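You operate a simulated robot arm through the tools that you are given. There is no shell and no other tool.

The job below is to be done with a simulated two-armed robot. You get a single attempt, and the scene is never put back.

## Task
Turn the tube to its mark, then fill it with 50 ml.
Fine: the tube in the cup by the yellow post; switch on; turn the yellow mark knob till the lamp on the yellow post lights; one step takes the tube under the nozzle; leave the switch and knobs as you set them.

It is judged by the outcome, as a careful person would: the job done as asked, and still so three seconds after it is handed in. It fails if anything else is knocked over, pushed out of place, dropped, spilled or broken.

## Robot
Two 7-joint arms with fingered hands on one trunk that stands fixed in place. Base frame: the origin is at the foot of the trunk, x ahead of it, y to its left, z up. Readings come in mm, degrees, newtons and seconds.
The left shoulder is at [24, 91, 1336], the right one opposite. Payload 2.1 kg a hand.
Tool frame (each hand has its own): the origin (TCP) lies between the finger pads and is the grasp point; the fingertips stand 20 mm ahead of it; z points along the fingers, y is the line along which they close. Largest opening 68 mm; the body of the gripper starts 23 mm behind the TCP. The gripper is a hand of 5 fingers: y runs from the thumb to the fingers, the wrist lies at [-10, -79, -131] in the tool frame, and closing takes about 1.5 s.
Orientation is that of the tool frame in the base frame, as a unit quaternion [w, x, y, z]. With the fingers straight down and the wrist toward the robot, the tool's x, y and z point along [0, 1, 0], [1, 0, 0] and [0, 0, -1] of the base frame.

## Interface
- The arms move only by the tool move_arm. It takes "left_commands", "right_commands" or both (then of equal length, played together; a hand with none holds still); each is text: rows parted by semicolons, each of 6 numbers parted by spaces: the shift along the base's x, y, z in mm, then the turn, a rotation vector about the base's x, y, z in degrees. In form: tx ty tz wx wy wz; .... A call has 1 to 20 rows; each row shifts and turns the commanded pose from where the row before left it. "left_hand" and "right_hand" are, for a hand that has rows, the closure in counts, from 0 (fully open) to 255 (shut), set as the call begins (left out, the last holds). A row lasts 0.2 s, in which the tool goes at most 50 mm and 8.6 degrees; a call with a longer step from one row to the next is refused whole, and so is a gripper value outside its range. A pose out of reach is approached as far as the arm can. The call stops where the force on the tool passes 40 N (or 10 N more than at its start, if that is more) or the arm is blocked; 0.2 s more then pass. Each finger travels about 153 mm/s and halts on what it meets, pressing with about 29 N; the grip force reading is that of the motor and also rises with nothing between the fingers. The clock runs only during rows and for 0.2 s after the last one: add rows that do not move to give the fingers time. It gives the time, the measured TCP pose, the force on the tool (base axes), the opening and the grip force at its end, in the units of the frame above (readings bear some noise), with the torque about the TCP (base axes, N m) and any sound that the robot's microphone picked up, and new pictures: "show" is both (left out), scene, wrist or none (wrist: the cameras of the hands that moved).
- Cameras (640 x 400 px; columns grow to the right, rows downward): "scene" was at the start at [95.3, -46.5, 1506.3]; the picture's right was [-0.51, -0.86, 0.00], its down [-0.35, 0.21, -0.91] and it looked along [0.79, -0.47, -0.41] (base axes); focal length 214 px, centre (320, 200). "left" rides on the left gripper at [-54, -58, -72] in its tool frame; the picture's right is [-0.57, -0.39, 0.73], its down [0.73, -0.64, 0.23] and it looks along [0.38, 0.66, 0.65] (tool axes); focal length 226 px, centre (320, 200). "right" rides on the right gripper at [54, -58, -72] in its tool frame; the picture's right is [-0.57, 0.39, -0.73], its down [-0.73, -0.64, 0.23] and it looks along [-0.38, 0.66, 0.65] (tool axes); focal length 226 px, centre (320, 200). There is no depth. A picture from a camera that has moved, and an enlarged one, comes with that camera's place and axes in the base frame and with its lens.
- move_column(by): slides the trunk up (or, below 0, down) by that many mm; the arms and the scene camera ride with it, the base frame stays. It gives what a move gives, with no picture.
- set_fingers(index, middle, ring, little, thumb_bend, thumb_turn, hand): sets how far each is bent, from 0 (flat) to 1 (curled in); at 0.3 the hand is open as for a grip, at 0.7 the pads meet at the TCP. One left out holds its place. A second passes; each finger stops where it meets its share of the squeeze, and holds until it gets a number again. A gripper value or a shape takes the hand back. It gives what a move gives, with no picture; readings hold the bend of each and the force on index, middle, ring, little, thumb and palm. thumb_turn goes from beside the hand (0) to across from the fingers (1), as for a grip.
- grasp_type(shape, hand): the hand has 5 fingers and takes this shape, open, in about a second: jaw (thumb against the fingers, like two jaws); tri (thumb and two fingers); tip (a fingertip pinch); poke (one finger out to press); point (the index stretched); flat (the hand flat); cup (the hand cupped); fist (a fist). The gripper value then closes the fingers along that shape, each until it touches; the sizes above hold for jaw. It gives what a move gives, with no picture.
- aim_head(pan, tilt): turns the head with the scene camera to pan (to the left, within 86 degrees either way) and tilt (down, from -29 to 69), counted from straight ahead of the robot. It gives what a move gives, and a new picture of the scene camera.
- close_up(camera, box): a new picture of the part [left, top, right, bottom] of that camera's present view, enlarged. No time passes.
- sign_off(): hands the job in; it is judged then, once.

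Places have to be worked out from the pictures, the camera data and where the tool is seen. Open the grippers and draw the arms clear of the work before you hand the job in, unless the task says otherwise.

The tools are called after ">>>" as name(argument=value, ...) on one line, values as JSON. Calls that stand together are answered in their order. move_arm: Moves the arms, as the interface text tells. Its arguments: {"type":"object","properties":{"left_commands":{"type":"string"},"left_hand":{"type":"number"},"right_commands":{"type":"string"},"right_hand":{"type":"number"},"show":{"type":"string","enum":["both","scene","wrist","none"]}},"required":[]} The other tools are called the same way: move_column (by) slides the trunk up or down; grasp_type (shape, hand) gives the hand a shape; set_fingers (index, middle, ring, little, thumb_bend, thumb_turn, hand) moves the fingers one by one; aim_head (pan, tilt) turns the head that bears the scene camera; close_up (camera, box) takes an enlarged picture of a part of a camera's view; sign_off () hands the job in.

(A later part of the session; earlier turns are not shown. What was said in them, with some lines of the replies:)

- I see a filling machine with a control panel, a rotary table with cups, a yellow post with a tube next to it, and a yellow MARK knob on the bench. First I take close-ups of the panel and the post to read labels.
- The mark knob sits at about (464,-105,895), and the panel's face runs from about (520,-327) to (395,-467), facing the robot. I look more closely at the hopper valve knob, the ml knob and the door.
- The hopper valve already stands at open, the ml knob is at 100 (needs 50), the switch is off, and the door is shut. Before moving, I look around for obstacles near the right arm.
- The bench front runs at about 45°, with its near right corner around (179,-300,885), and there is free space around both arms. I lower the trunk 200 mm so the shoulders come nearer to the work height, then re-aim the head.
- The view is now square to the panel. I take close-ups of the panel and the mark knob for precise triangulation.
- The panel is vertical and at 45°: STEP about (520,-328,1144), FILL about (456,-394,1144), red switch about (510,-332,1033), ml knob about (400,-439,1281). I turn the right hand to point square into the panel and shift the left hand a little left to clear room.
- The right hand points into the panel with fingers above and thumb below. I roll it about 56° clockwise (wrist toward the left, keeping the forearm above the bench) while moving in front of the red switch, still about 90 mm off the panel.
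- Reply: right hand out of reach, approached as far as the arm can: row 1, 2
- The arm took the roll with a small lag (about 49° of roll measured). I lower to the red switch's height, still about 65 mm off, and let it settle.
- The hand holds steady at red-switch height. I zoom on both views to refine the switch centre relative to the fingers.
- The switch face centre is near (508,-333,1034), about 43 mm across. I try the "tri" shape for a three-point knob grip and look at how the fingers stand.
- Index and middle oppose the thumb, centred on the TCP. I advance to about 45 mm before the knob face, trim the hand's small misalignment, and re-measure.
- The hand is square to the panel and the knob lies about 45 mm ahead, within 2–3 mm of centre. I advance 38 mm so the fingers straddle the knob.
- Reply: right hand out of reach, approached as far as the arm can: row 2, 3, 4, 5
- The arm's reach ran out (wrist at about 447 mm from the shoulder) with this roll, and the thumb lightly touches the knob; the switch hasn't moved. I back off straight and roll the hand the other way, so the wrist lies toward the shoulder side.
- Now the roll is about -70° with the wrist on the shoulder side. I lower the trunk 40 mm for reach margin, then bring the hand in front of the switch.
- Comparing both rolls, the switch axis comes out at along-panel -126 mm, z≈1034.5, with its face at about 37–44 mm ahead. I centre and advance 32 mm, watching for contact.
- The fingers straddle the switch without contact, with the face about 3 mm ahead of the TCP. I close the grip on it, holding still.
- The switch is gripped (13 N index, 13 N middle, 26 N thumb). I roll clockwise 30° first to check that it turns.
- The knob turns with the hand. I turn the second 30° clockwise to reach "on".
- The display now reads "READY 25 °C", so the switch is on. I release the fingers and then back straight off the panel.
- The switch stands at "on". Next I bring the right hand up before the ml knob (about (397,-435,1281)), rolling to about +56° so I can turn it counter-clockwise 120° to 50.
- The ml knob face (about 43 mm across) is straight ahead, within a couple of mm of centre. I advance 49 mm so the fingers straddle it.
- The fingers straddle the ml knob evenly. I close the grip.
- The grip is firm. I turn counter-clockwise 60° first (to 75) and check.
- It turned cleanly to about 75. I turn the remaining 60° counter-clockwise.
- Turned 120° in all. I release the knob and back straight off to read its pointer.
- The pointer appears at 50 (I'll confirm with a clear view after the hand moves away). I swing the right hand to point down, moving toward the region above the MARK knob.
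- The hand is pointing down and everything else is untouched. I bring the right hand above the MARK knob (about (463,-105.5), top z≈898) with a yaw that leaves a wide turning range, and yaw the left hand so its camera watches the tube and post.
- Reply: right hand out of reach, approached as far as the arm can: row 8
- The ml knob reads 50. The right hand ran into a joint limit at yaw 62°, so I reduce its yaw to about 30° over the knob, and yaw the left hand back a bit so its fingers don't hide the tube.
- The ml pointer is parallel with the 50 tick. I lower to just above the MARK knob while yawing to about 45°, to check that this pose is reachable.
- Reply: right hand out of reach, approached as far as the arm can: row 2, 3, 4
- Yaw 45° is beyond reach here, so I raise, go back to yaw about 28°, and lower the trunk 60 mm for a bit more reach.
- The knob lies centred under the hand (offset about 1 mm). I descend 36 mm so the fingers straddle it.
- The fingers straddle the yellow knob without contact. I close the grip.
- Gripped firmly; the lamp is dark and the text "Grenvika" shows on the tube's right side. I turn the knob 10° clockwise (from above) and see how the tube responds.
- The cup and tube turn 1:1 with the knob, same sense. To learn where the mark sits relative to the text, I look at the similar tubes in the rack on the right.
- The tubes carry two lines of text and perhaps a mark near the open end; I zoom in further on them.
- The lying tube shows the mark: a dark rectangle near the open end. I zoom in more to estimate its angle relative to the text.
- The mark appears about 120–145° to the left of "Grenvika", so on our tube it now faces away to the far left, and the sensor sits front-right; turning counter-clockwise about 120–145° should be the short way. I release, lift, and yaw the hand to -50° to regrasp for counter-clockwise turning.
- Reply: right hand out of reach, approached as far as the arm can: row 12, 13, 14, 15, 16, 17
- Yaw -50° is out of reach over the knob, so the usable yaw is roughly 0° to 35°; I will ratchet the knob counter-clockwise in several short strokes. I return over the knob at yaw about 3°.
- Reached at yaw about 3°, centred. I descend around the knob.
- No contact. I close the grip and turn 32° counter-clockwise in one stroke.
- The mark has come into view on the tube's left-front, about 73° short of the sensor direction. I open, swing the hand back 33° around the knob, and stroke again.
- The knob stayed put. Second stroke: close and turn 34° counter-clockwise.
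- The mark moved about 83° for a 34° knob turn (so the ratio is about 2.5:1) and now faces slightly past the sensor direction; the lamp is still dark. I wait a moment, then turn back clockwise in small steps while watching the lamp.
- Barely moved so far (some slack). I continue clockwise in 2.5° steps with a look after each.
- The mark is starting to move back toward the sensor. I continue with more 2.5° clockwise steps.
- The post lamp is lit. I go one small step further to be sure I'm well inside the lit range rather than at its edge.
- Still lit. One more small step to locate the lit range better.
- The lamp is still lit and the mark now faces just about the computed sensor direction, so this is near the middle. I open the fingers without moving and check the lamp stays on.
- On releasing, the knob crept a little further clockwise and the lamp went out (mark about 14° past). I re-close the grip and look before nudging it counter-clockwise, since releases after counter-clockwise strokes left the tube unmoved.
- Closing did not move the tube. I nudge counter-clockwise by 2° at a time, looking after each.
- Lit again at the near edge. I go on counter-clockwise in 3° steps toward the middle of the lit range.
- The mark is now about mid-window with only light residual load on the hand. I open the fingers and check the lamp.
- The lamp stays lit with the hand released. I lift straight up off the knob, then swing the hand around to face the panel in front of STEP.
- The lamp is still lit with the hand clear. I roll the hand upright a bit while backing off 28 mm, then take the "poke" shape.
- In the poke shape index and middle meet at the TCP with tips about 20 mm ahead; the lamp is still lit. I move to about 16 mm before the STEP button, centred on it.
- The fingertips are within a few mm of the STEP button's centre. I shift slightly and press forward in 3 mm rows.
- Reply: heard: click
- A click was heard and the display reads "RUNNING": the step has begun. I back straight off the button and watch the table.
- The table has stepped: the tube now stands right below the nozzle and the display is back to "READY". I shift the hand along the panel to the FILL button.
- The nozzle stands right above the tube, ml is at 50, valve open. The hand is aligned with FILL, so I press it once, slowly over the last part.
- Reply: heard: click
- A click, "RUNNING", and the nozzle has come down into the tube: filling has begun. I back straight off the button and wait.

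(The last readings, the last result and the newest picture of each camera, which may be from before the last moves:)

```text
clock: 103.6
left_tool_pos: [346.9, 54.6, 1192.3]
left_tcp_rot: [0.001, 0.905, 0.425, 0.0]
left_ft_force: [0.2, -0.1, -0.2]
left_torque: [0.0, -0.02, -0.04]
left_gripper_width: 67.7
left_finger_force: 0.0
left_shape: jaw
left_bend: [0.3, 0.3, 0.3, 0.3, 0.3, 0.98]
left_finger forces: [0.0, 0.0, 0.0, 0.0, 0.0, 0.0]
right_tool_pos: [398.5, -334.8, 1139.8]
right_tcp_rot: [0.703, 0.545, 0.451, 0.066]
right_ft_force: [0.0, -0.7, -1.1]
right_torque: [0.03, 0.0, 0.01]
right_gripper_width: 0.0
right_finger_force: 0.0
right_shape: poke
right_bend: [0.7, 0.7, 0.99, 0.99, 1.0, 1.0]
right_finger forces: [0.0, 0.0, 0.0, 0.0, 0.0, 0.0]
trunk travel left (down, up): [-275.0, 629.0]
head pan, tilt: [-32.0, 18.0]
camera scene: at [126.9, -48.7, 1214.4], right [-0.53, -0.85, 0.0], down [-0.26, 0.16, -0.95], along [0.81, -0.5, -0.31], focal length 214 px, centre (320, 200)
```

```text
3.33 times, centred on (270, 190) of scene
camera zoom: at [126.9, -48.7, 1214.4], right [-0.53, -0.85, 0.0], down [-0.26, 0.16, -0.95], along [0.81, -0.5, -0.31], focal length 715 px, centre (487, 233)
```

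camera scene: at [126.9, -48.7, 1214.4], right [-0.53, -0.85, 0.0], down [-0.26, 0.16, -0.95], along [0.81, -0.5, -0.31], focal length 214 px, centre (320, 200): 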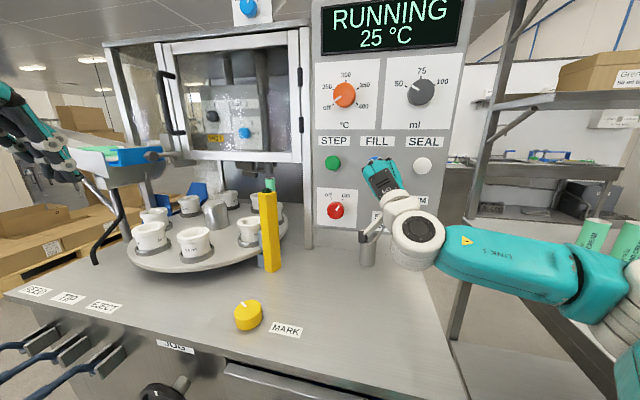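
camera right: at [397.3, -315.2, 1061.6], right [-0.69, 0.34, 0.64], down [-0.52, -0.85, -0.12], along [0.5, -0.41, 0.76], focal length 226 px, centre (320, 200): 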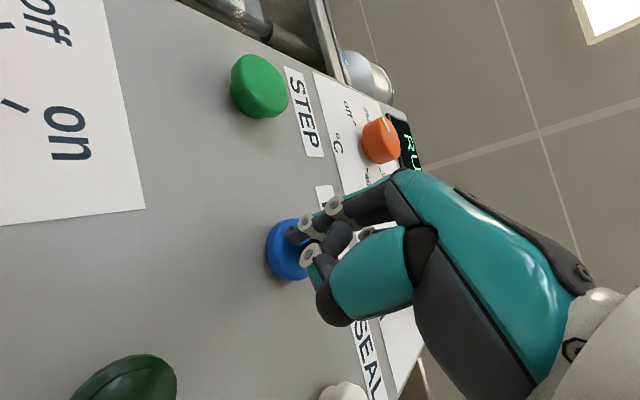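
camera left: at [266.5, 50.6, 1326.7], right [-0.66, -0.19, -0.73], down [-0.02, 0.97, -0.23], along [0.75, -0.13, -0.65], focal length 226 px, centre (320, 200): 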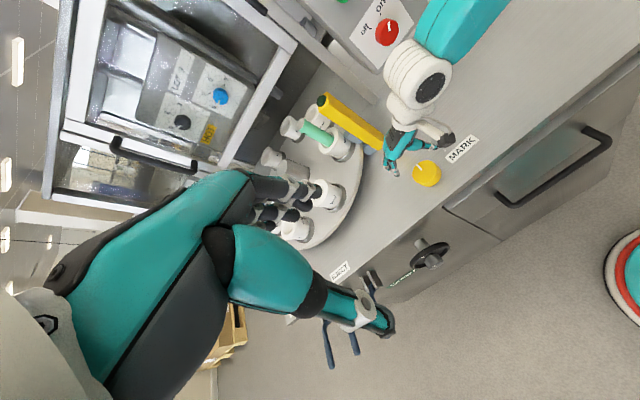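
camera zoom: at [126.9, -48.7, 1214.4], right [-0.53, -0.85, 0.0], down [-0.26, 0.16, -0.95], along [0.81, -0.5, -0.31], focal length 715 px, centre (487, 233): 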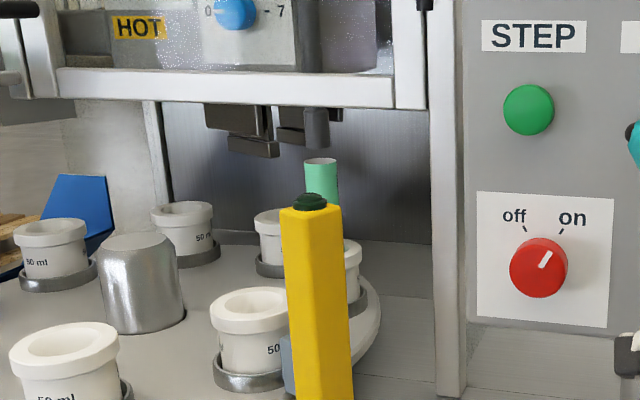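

The nozzle has risen again; the display still shows "RUNNING". I draw the right arm further back from the panel while it finishes.

>>> move_arm(right_commands="-7 7 0 0 0 0;-10 10 0 0 0 0;-10 10 0 0 0 0;-10 10 0 0 0 0;-10 10 0 0 0 0;-10 10 2 0 0 0;-5 5 2 0 0 0;0 0 0 0 0 0;0 0 0 0 0 0;0 0 0 0 0 0", show="none")

>>> grasp_type(hand="right", shape="jaw")

>>> aim_head(pan=-32, tilt=16)

>>> close_up(camera="scene", box=[220, 130, 320, 250])

```text
clock: 105.8
left_tool_pos: [346.6, 54.4, 1193.4]
left_tcp_rot: [0.0, 0.905, 0.425, 0.001]
left_ft_force: [0.4, 0.2, 0.2]
left_torque: [-0.02, 0.01, -0.01]
left_gripper_width: 67.7
left_finger_force: 0.1
left_shape: jaw
left_bend: [0.3, 0.3, 0.3, 0.3, 0.3, 0.98]
left_finger forces: [0.1, 0.1, 0.1, 0.0, 0.1, 0.1]
right_tool_pos: [335.8, -273.4, 1144.6]
right_tcp_rot: [0.703, 0.545, 0.452, 0.066]
right_ft_force: [0.1, -0.2, 0.8]
right_torque: [-0.02, 0.01, 0.03]
right_gripper_width: 0.1
right_finger_force: 0.1
right_shape: poke
right_bend: [0.7, 0.7, 0.99, 0.99, 1.0, 1.0]
right_finger forces: [0.0, 0.0, 0.0, 0.0, 0.1, 0.0]
trunk travel left (down, up): [-275.0, 629.0]
head pan, tilt: [-32.0, 18.0]
```

```text
clock: 106.7
left_tool_pos: [346.4, 54.6, 1192.0]
left_tcp_rot: [0.0, 0.905, 0.425, 0.001]
left_ft_force: [-0.1, -0.3, -0.4]
left_torque: [0.01, 0.0, -0.01]
left_gripper_width: 67.8
left_finger_force: 0.1
left_shape: jaw
left_bend: [0.3, 0.3, 0.3, 0.3, 0.3, 0.98]
left_finger forces: [0.0, 0.1, 0.0, 0.0, 0.1, 0.1]
right_tool_pos: [336.4, -272.0, 1143.9]
right_tcp_rot: [0.703, 0.545, 0.451, 0.067]
right_ft_force: [0.2, -0.4, -0.7]
right_torque: [-0.02, -0.01, -0.02]
right_gripper_width: 67.9
right_finger_force: 0.1
right_shape: jaw
right_bend: [0.3, 0.3, 0.3, 0.3, 0.3, 0.98]
right_finger forces: [0.0, 0.0, 0.1, 0.0, 0.1, 0.0]
trunk travel left (down, up): [-275.0, 629.0]
head pan, tilt: [-32.0, 18.0]
```

```text
clock: 107.3
left_tool_pos: [346.5, 55.3, 1192.5]
left_tcp_rot: [0.0, 0.906, 0.424, 0.0]
left_ft_force: [0.3, -0.4, -0.8]
left_torque: [0.0, 0.0, 0.02]
left_gripper_width: 67.5
left_finger_force: 0.0
left_shape: jaw
left_bend: [0.3, 0.3, 0.3, 0.3, 0.3, 0.98]
left_finger forces: [0.0, 0.1, 0.1, 0.1, 0.0, 0.0]
right_tool_pos: [336.2, -273.0, 1143.9]
right_tcp_rot: [0.703, 0.545, 0.452, 0.066]
right_ft_force: [-0.2, -0.4, -0.6]
right_torque: [-0.04, 0.01, -0.01]
right_gripper_width: 67.9
right_finger_force: 0.0
right_shape: jaw
right_bend: [0.3, 0.3, 0.3, 0.3, 0.3, 0.98]
right_finger forces: [0.0, 0.0, 0.1, 0.1, 0.1, 0.1]
trunk travel left (down, up): [-275.0, 629.0]
head pan, tilt: [-32.0, 16.0]
camera scene: at [127.0, -48.8, 1217.6], right [-0.53, -0.85, 0.0], down [-0.23, 0.15, -0.96], along [0.82, -0.51, -0.28], focal length 214 px, centre (320, 200)
```

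scene: 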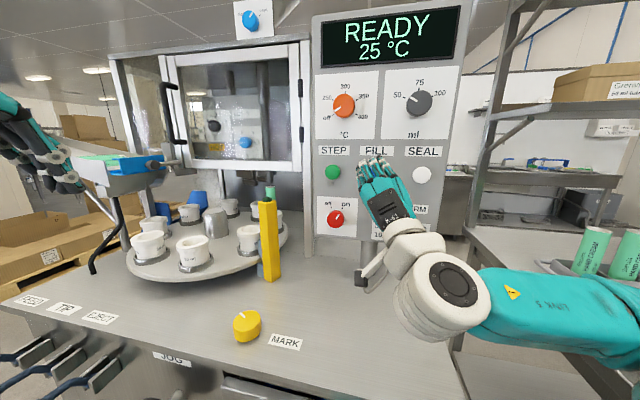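

```text
3.33 times, centred on (270, 190) of scene
camera zoom: at [127.0, -48.8, 1217.6], right [-0.53, -0.85, 0.0], down [-0.23, 0.15, -0.96], along [0.82, -0.51, -0.28], focal length 715 px, centre (487, 233)
```

zoom: 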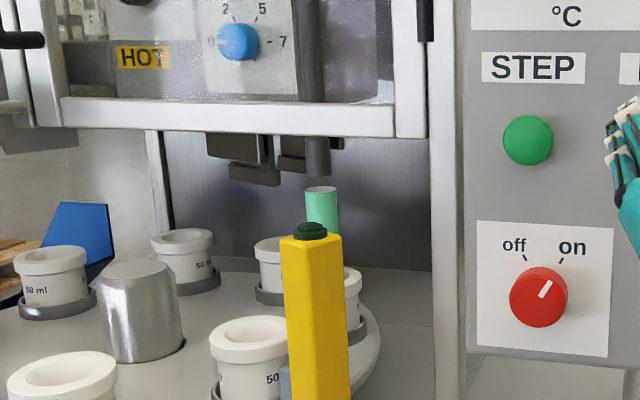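

The display is back to "READY" and the fill is done. I raise the trunk to lift both arms clear and look down to check the tube and the bench.

>>> move_column(by=280)

>>> aim_head(pan=-25, tilt=30)

>>> close_up(camera="scene", box=[200, 130, 320, 250])

>>> close_up(camera="left", box=[240, 0, 440, 140])

```text
clock: 110.2
left_tool_pos: [347.8, 55.3, 1473.1]
left_tcp_rot: [0.0, 0.906, 0.424, -0.001]
left_ft_force: [-1.2, -0.4, 0.4]
left_torque: [-0.02, 0.02, 0.01]
left_gripper_width: 67.9
left_finger_force: 0.1
left_shape: jaw
left_bend: [0.3, 0.3, 0.3, 0.3, 0.3, 0.98]
left_finger forces: [0.0, 0.1, 0.0, 0.0, 0.0, 0.0]
right_tool_pos: [336.7, -272.5, 1425.6]
right_tcp_rot: [0.704, 0.545, 0.452, 0.065]
right_ft_force: [1.0, -0.6, 0.2]
right_torque: [0.02, 0.01, 0.0]
right_gripper_width: 68.0
right_finger_force: 0.1
right_shape: jaw
right_bend: [0.3, 0.3, 0.3, 0.3, 0.3, 0.98]
right_finger forces: [0.0, 0.1, 0.0, 0.0, 0.1, 0.1]
trunk travel left (down, up): [-555.0, 349.0]
head pan, tilt: [-32.0, 16.0]
```

```text
clock: 110.9
left_tool_pos: [347.3, 55.7, 1472.4]
left_tcp_rot: [0.001, 0.906, 0.424, -0.001]
left_ft_force: [0.7, -0.4, 0.4]
left_torque: [0.01, 0.02, -0.01]
left_gripper_width: 67.8
left_finger_force: 0.0
left_shape: jaw
left_bend: [0.3, 0.3, 0.3, 0.3, 0.3, 0.98]
left_finger forces: [0.0, 0.1, 0.0, 0.0, 0.1, 0.0]
right_tool_pos: [336.3, -272.3, 1424.0]
right_tcp_rot: [0.703, 0.545, 0.452, 0.066]
right_ft_force: [-0.5, -0.7, -0.7]
right_torque: [0.01, -0.01, 0.0]
right_gripper_width: 67.7
right_finger_force: 0.1
right_shape: jaw
right_bend: [0.3, 0.3, 0.3, 0.3, 0.3, 0.98]
right_finger forces: [0.1, 0.0, 0.0, 0.0, 0.1, 0.1]
trunk travel left (down, up): [-555.0, 349.0]
head pan, tilt: [-25.0, 30.0]
camera scene: at [98.9, -37.6, 1476.8], right [-0.42, -0.91, 0.0], down [-0.45, 0.21, -0.87], along [0.79, -0.37, -0.5], focal length 214 px, centre (320, 200)
```

scene: 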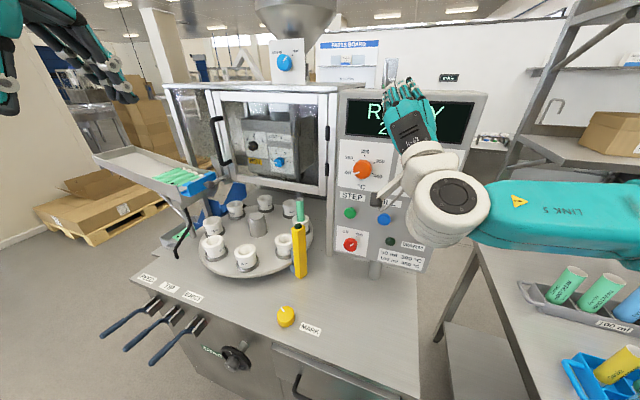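

```text
3.33 times, centred on (260, 190) of scene
camera zoom: at [98.9, -37.6, 1476.8], right [-0.42, -0.91, 0.0], down [-0.45, 0.21, -0.87], along [0.79, -0.37, -0.5], focal length 715 px, centre (520, 233)
```

zoom: 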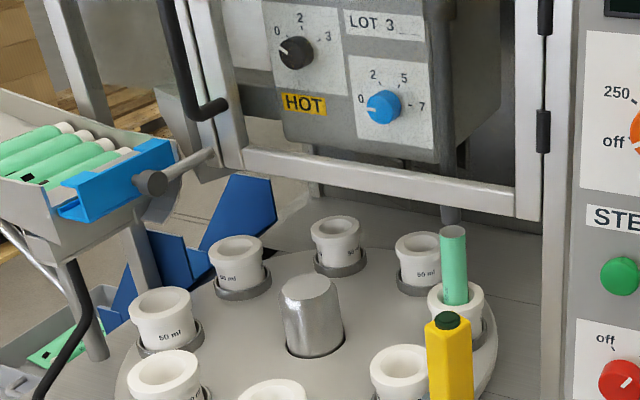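

```text
2.86 times, centred on (340, 70) of left
camera zoom: at [266.4, 50.5, 1546.7], right [-0.66, -0.19, -0.73], down [-0.02, 0.97, -0.23], along [0.75, -0.13, -0.65], focal length 646 px, centre (263, 571)
```

zoom: 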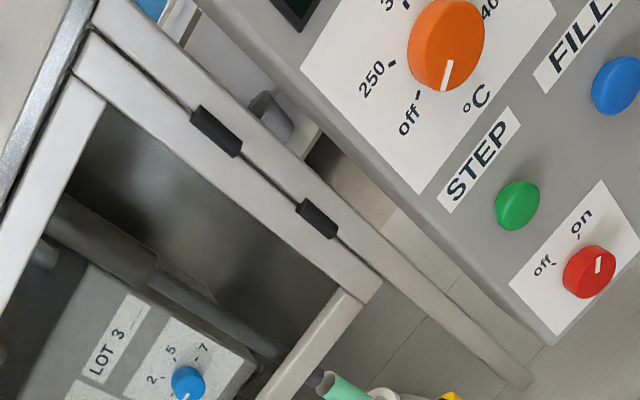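

Everything stands as it should; I zoom into the tube's mouth and the area around it to check the content and for spills.

>>> close_up(camera="scene", box=[285, 190, 315, 215])

>>> close_up(camera="scene", box=[180, 180, 340, 340])

>>> close_up(camera="left", box=[330, 100, 430, 170])

```text
16.00 times, centred on (300, 202) of scene
camera zoom: at [98.9, -37.6, 1476.8], right [-0.42, -0.91, 0.0], down [-0.45, 0.21, -0.87], along [0.79, -0.37, -0.5], focal length 3432 px, centre (640, 160)
```

zoom: 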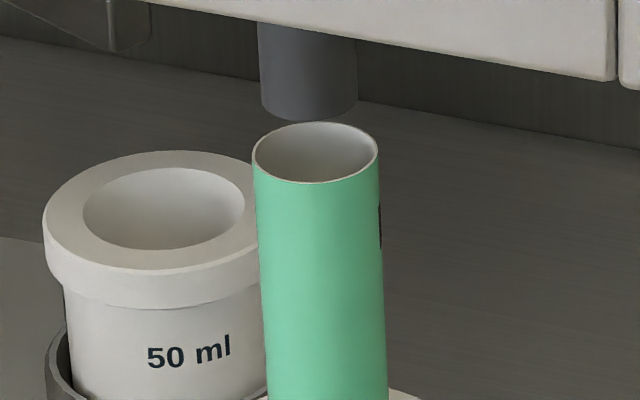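

```text
2.50 times, centred on (260, 260) of scene
camera zoom: at [98.9, -37.6, 1476.8], right [-0.42, -0.91, 0.0], down [-0.45, 0.21, -0.87], along [0.79, -0.37, -0.5], focal length 536 px, centre (470, 50)
```

zoom: 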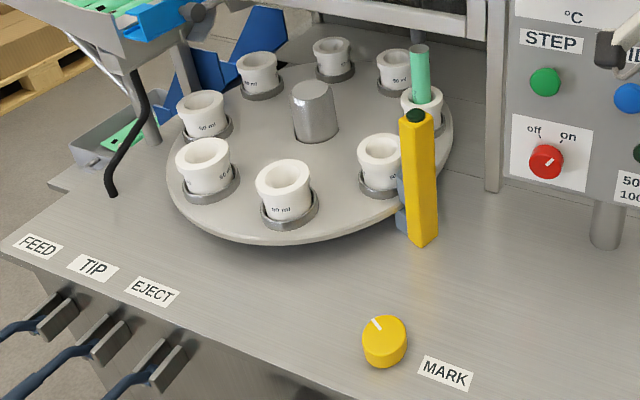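

```text
5.71 times, centred on (380, 135) of left
camera zoom: at [266.4, 50.5, 1546.7], right [-0.66, -0.19, -0.73], down [-0.02, 0.97, -0.23], along [0.75, -0.13, -0.65], focal length 1292 px, centre (-23, 571)
```

zoom: 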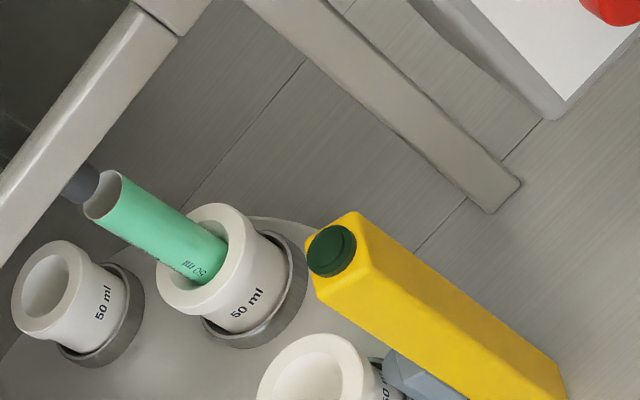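

The tube stands in its cup under the raised nozzle with its mark still facing outward, no spill is visible, the switch is on, and the ml knob is at 50. The display last read "READY". I could not see the fill level inside the tube. Both hands are open and clear, so I hand the job in.

>>> sign_off()

```text
The job is handed in.
```

The tube was turned to its mark, stepped once under the nozzle and filled with the ml knob set to 50. I couldn't see the fill level from above, so the 50 ml rests on the knob setting and the machine finishing one full fill cycle.

- **Switch:** turned from off to on, and the display came up "READY 25 °C".
- **ml knob:** turned from 100 to 50, with its pointer in line with the 50 tick.
- **Mark:** I turned the yellow knob until the post lamp lit. It went out the first time I let go of the knob, so I nudged it back. It then stayed lit with the hand off the knob, until I pressed STEP.
- **Step and fill:** I pressed STEP once and FILL once, each with one click. The nozzle went into the tube and came back up, and the display returned to "READY".

The switch, ml knob and mark knob are as I set them. The hopper valve was already open, and I left it and the temperature knob alone. I saw no spill and nothing out of place. Both hands are open and clear of the work.
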